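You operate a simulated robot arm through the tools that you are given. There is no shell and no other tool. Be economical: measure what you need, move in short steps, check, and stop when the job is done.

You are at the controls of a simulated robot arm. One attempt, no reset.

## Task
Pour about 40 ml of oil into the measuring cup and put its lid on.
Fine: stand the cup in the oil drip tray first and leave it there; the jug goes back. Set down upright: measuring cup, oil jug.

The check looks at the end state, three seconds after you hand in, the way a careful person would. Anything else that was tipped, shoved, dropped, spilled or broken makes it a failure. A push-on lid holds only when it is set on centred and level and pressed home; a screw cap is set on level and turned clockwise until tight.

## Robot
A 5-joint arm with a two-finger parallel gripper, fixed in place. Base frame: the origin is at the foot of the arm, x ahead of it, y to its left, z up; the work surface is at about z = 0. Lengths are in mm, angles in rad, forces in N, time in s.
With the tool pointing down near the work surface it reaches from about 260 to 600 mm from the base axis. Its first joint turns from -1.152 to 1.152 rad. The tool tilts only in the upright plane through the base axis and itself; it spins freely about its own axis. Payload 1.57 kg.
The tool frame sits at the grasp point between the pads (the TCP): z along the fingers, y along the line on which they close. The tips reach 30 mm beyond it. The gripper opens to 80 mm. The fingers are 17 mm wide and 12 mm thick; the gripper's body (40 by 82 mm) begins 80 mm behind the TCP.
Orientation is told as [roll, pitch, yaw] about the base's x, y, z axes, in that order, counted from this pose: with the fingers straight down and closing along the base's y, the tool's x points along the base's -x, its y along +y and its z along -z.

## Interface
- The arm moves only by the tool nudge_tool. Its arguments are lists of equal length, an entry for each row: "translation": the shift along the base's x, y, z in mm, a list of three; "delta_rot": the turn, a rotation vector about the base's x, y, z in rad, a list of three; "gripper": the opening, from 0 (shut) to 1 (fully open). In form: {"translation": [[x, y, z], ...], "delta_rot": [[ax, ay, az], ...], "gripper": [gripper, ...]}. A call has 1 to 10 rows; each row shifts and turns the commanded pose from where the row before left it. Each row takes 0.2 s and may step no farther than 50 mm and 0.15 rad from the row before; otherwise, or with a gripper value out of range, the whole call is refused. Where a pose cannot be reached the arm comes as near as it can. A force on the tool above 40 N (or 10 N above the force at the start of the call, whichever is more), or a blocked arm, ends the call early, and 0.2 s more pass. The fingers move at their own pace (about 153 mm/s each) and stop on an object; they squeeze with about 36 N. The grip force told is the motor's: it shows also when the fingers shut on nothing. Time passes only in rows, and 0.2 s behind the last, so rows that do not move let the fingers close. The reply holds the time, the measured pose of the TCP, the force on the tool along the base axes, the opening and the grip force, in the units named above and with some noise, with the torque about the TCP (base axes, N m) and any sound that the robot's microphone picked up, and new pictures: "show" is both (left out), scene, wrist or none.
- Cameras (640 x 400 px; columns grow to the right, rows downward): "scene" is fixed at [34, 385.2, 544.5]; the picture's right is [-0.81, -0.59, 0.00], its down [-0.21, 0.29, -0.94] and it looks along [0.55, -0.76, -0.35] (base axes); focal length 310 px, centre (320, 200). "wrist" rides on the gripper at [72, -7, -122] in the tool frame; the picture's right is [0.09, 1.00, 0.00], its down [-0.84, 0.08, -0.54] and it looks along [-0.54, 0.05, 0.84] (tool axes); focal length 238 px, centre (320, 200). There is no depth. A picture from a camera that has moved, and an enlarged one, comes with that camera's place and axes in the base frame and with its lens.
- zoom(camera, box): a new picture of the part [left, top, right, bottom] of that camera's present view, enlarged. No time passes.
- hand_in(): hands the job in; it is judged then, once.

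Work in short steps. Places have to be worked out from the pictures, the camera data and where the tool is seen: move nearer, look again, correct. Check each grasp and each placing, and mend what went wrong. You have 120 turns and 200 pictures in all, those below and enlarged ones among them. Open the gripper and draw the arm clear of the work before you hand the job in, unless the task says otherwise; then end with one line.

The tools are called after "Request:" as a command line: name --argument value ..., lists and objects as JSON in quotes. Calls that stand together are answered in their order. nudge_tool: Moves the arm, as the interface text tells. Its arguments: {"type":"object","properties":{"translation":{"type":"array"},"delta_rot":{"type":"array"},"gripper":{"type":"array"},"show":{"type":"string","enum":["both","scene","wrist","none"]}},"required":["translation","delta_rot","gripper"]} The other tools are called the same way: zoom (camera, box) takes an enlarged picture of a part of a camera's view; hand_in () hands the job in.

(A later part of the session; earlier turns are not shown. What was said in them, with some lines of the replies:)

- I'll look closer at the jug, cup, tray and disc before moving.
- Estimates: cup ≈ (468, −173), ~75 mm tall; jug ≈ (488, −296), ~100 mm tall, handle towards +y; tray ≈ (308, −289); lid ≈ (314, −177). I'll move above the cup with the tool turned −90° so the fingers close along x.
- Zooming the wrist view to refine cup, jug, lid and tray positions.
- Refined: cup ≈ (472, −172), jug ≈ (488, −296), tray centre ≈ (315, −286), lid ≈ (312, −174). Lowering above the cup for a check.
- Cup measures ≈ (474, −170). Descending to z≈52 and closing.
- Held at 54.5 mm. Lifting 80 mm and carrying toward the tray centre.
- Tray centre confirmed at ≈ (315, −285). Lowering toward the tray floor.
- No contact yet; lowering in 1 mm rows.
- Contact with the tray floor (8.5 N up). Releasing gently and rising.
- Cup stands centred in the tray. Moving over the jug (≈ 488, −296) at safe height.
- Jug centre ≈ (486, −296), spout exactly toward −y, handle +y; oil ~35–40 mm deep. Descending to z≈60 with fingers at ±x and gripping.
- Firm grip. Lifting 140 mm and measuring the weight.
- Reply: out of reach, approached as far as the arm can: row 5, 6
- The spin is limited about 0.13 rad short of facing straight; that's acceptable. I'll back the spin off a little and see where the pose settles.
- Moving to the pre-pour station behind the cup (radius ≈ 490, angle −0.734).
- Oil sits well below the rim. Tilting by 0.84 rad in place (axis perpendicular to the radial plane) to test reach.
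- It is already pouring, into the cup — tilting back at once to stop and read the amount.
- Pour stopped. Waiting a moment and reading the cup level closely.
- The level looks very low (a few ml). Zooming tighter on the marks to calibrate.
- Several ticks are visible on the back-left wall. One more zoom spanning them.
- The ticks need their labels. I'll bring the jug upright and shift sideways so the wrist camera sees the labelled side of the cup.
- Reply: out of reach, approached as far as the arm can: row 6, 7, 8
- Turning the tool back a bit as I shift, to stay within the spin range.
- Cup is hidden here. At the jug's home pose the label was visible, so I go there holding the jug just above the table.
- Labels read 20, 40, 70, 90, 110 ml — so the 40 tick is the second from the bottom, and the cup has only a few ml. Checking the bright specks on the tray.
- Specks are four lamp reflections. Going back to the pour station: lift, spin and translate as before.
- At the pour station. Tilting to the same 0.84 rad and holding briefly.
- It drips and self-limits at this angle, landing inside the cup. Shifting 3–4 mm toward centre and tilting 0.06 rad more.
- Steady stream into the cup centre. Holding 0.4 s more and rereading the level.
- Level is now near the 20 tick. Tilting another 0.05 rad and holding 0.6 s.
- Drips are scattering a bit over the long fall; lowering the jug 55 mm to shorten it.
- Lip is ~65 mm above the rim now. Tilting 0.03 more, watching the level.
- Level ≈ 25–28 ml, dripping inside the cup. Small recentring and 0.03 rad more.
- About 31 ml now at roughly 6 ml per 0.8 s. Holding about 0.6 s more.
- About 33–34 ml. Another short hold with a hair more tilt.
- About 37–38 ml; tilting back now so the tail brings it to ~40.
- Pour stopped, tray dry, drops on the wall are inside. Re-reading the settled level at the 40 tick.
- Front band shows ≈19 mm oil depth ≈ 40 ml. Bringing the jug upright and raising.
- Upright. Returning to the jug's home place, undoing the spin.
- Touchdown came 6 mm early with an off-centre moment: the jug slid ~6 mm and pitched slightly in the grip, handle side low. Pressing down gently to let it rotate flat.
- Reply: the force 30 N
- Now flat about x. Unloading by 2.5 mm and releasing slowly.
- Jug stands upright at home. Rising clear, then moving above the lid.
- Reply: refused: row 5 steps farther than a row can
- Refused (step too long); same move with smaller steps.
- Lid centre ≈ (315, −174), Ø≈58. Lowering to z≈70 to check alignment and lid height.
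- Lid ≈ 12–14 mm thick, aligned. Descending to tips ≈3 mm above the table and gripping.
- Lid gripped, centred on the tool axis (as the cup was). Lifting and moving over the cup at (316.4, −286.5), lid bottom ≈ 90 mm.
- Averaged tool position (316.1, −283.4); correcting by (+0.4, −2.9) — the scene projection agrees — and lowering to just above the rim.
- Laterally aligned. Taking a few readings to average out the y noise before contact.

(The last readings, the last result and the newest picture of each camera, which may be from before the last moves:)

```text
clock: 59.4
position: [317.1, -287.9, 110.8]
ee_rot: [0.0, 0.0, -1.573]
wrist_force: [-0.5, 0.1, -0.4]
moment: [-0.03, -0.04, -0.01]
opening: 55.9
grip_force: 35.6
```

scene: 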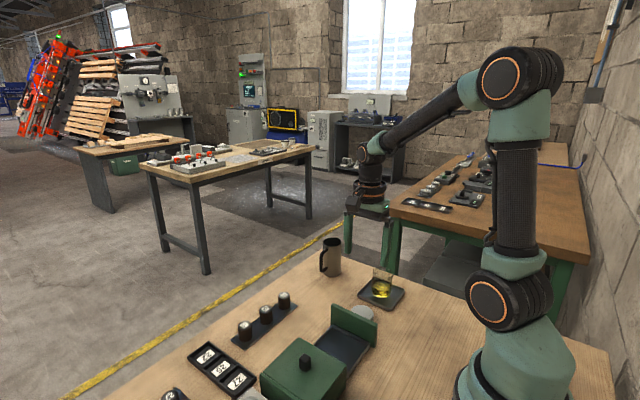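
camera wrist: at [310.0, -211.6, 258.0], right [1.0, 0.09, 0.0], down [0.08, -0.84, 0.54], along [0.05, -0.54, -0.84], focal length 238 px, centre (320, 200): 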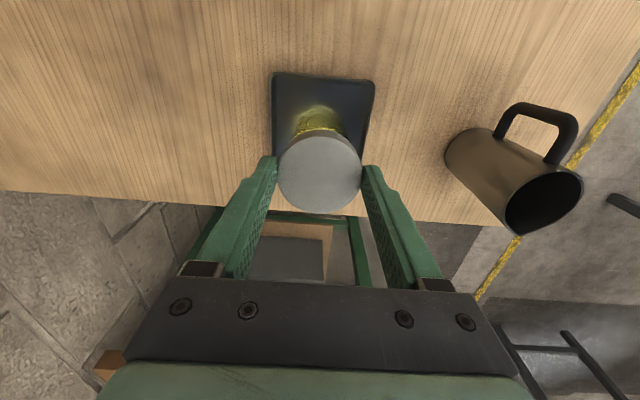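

Average now says y ≈ −288.7 versus cup ≈ −286.3, so I shift +2 in y and recheck.

Request:
nudge_tool --translation '[[0, 2, 0], [0, 0, 0]]' --delta_rot '[[0, 0, 0], [0, 0, 0]]' --gripper '[0.5, 0.5]' --show "none"

Request:
nudge_tool --translation '[[0, 0, 0]]' --delta_rot '[[0, 0, 0]]' --gripper '[0.5]' --show "none"

Request:
nudge_tool --translation '[[0, 0, 0]]' --delta_rot '[[0, 0, 0]]' --gripper '[0.5]' --show "none"

Request:
zoom --camera "scene" --box '[370, 255, 400, 280]'

Request:
zoom --camera "wrist" --box '[280, 90, 360, 170]'

```text
clock: 60.0
position: [316.0, -287.8, 112.0]
ee_rot: [0.0, 0.0, -1.574]
wrist_force: [-0.7, -0.7, -0.2]
moment: [0.0, -0.02, 0.01]
opening: 56.3
grip_force: 35.9
```

```text
clock: 60.4
position: [316.7, -287.1, 112.4]
ee_rot: [-0.001, -0.001, -1.572]
wrist_force: [-1.0, -0.5, -0.7]
moment: [-0.03, 0.01, -0.02]
opening: 56.1
grip_force: 35.6
```

```text
clock: 60.8
position: [317.1, -286.9, 111.7]
ee_rot: [0.001, 0.0, -1.574]
wrist_force: [0.2, -0.6, 0.3]
moment: [-0.03, -0.01, 0.02]
opening: 56.1
grip_force: 36.1
```

```text
16.00 times, centred on (385, 268) of scene
camera zoom: at [34.0, 385.2, 544.5], right [-0.81, -0.59, 0.0], down [-0.21, 0.29, -0.94], along [0.55, -0.76, -0.35], focal length 4960 px, centre (-720, -880)
```

zoom: 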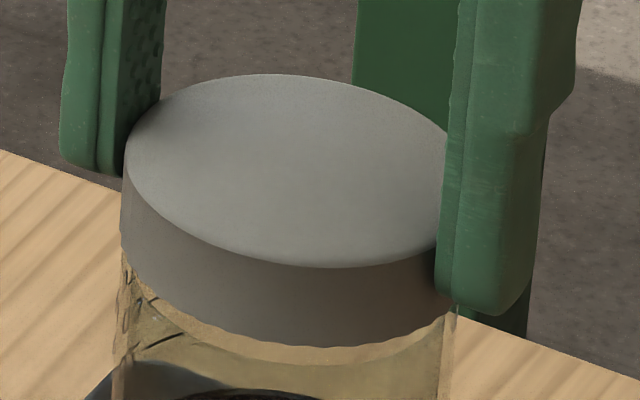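

```text
5.00 times, centred on (320, 130) of wrist
camera zoom: at [310.3, -214.5, 235.7], right [1.0, 0.09, 0.0], down [0.08, -0.84, 0.54], along [0.05, -0.54, -0.84], focal length 1192 px, centre (320, 550)
```

zoom: 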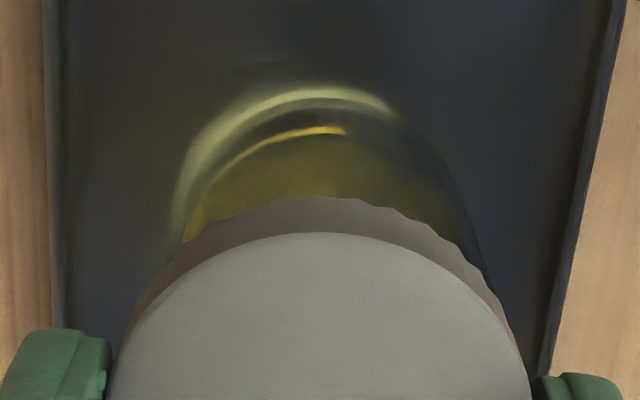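

Alignment matches the projection for (316, −286.5). Lowering in small steps until contact.

Request:
nudge_tool --translation '[[0, 0, -2], [0, 0, -2], [0, 0, -2], [0, 0, -1], [0, 0, 0]]' --delta_rot '[[0, 0, 0], [0, 0, 0], [0, 0, 0], [0, 0, 0], [0, 0, 0]]' --gripper '[0.5, 0.5, 0.5, 0.5, 0.5]' --show "none"

Request:
zoom --camera "scene" --box '[370, 255, 400, 280]'

```text
clock: 62.0
position: [315.8, -287.7, 105.9]
ee_rot: [0.001, -0.001, -1.57]
wrist_force: [0.4, 0.9, -0.1]
moment: [0.0, 0.0, 0.03]
opening: 55.8
grip_force: 36.5
```

```text
16.00 times, centred on (385, 268) of scene
camera zoom: at [34.0, 385.2, 544.5], right [-0.81, -0.59, 0.0], down [-0.21, 0.29, -0.94], along [0.55, -0.76, -0.35], focal length 4960 px, centre (-720, -880)
```

zoom: 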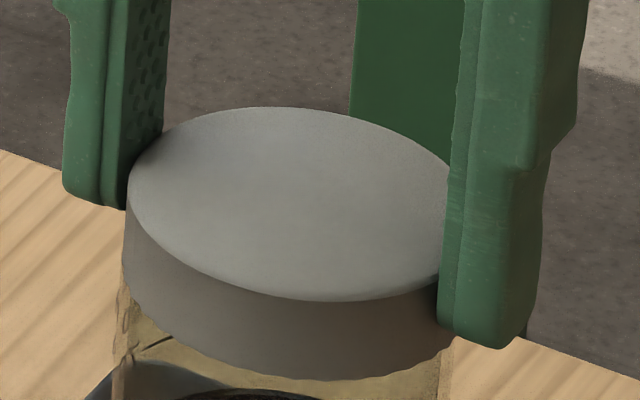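

No contact force yet and the lid bottom seems at the rim. Continuing down in 1–1.5 mm rows.

Request:
nudge_tool --translation '[[0, 0, -1.5], [0, 0, -1.5], [0, 0, -1.5], [0, 0, 0]]' --delta_rot '[[0, 0, 0], [0, 0, 0], [0, 0, 0], [0, 0, 0]]' --gripper '[0.5, 0.5, 0.5, 0.5]' --show "none"

Request:
zoom --camera "scene" --box '[365, 255, 405, 295]'

```text
clock: 62.7
position: [315.5, -288.5, 105.5]
ee_rot: [0.003, -0.002, -1.574]
wrist_force: [-1.4, 0.9, 4.2]
moment: [0.0, 0.14, -0.04]
opening: 56.0
grip_force: 35.6
heard: snap
stopped in row 3: the force on the tool passed its limit at 44 N (the readings are from after the stop); the commanded pose is now the measured one
```

```text
10.00 times, centred on (385, 275) of scene
camera zoom: at [34.0, 385.2, 544.5], right [-0.81, -0.59, 0.0], down [-0.21, 0.29, -0.94], along [0.55, -0.76, -0.35], focal length 3100 px, centre (-330, -550)
```

zoom: 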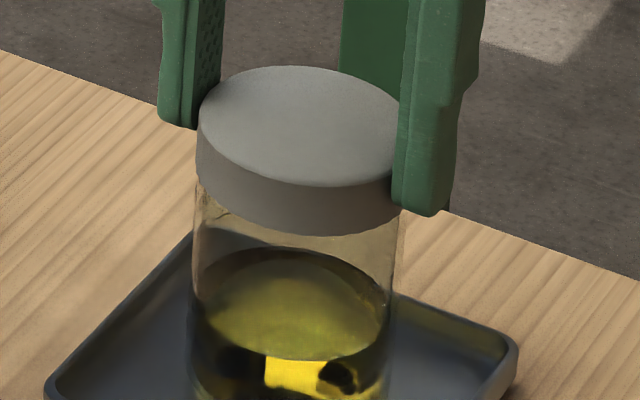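

A snap was heard at 44 N and the lid sits level. Releasing and rising.

Request:
nudge_tool --translation '[[0, 0, 0], [0, 0, 0], [0, 0, 0], [0, 0, 25], [0, 0, 40], [0, 0, 40], [0, 40, 0], [0, 40, 0]]' --delta_rot '[[0, 0, 0], [0, 0, 0], [0, 0, 0], [0, 0, 0], [0, 0, 0], [0, 0, 0], [0, 0, 0], [0, 0, 0]]' --gripper '[0.75, 0.9, 1, 1, 1, 1, 1, 1]'

Request:
zoom --camera "scene" --box '[365, 250, 405, 300]'

Request:
zoom --camera "scene" --box '[290, 220, 430, 330]'

```text
clock: 64.5
position: [316.0, -208.2, 208.3]
ee_rot: [0.001, -0.001, -1.573]
wrist_force: [-0.5, 0.1, 1.1]
moment: [-0.03, 0.02, -0.01]
opening: 80.0
grip_force: 0.1
camera wrist: at [309.2, -136.7, 332.8], right [1.0, 0.09, 0.0], down [0.07, -0.84, 0.54], along [0.05, -0.54, -0.84], focal length 238 px, centre (320, 200)
```

scene: 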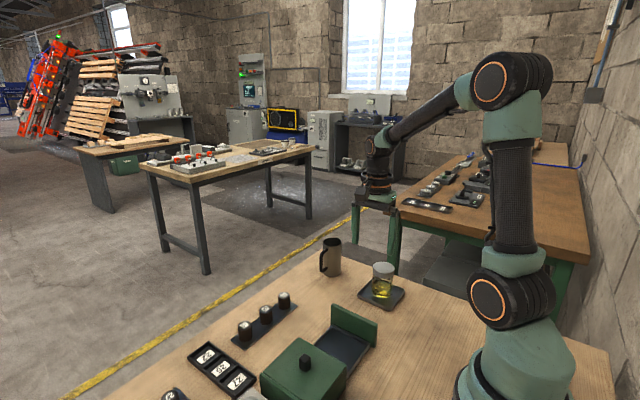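
wrist: 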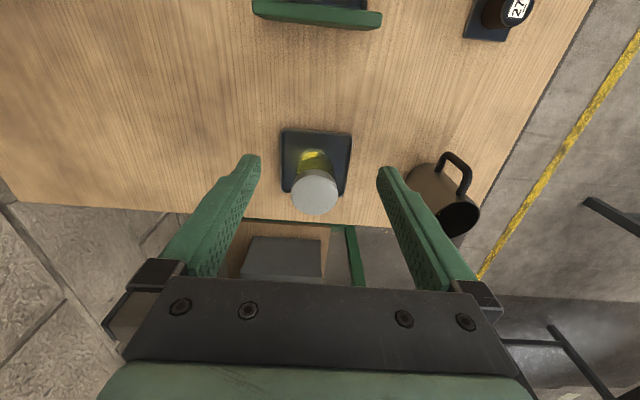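

```text
8.00 times, centred on (385, 275) of scene
camera zoom: at [34.0, 385.2, 544.5], right [-0.81, -0.59, 0.0], down [-0.21, 0.29, -0.94], along [0.55, -0.76, -0.35], focal length 2480 px, centre (-200, -400)
```

zoom: 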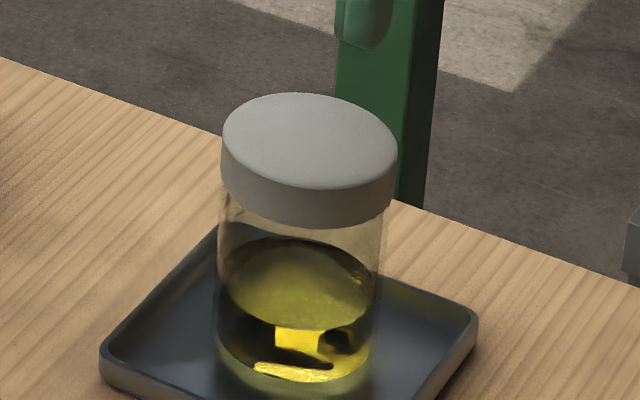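

```text
3.64 times, centred on (360, 275) of scene
camera zoom: at [34.0, 385.2, 544.5], right [-0.81, -0.59, 0.0], down [-0.21, 0.29, -0.94], along [0.55, -0.76, -0.35], focal length 1127 px, centre (174, -73)
```

zoom: 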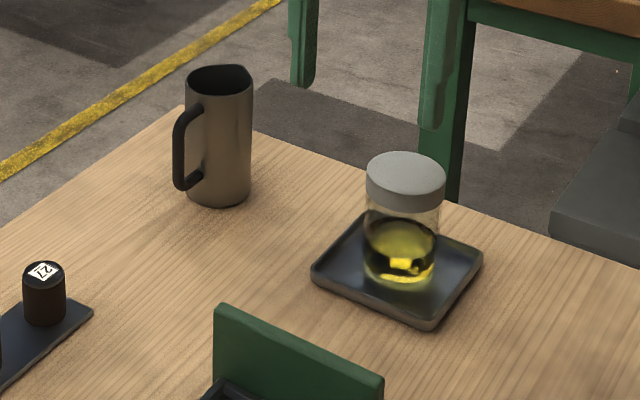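

The lid sits centred and level, about 40 ml of oil is in the cup in the tray, the jug is upright at home, and nothing is spilled. The arm is clear with the gripper open, so I hand in.

Request:
hand_in

```text
The job is handed in.
```

The job is handed in: the measuring cup stands upright in the drip tray with about 40 ml of oil (read by eye, roughly 37–41 ml). Its lid is pressed on, and I heard it snap. The jug is upright back where it started.
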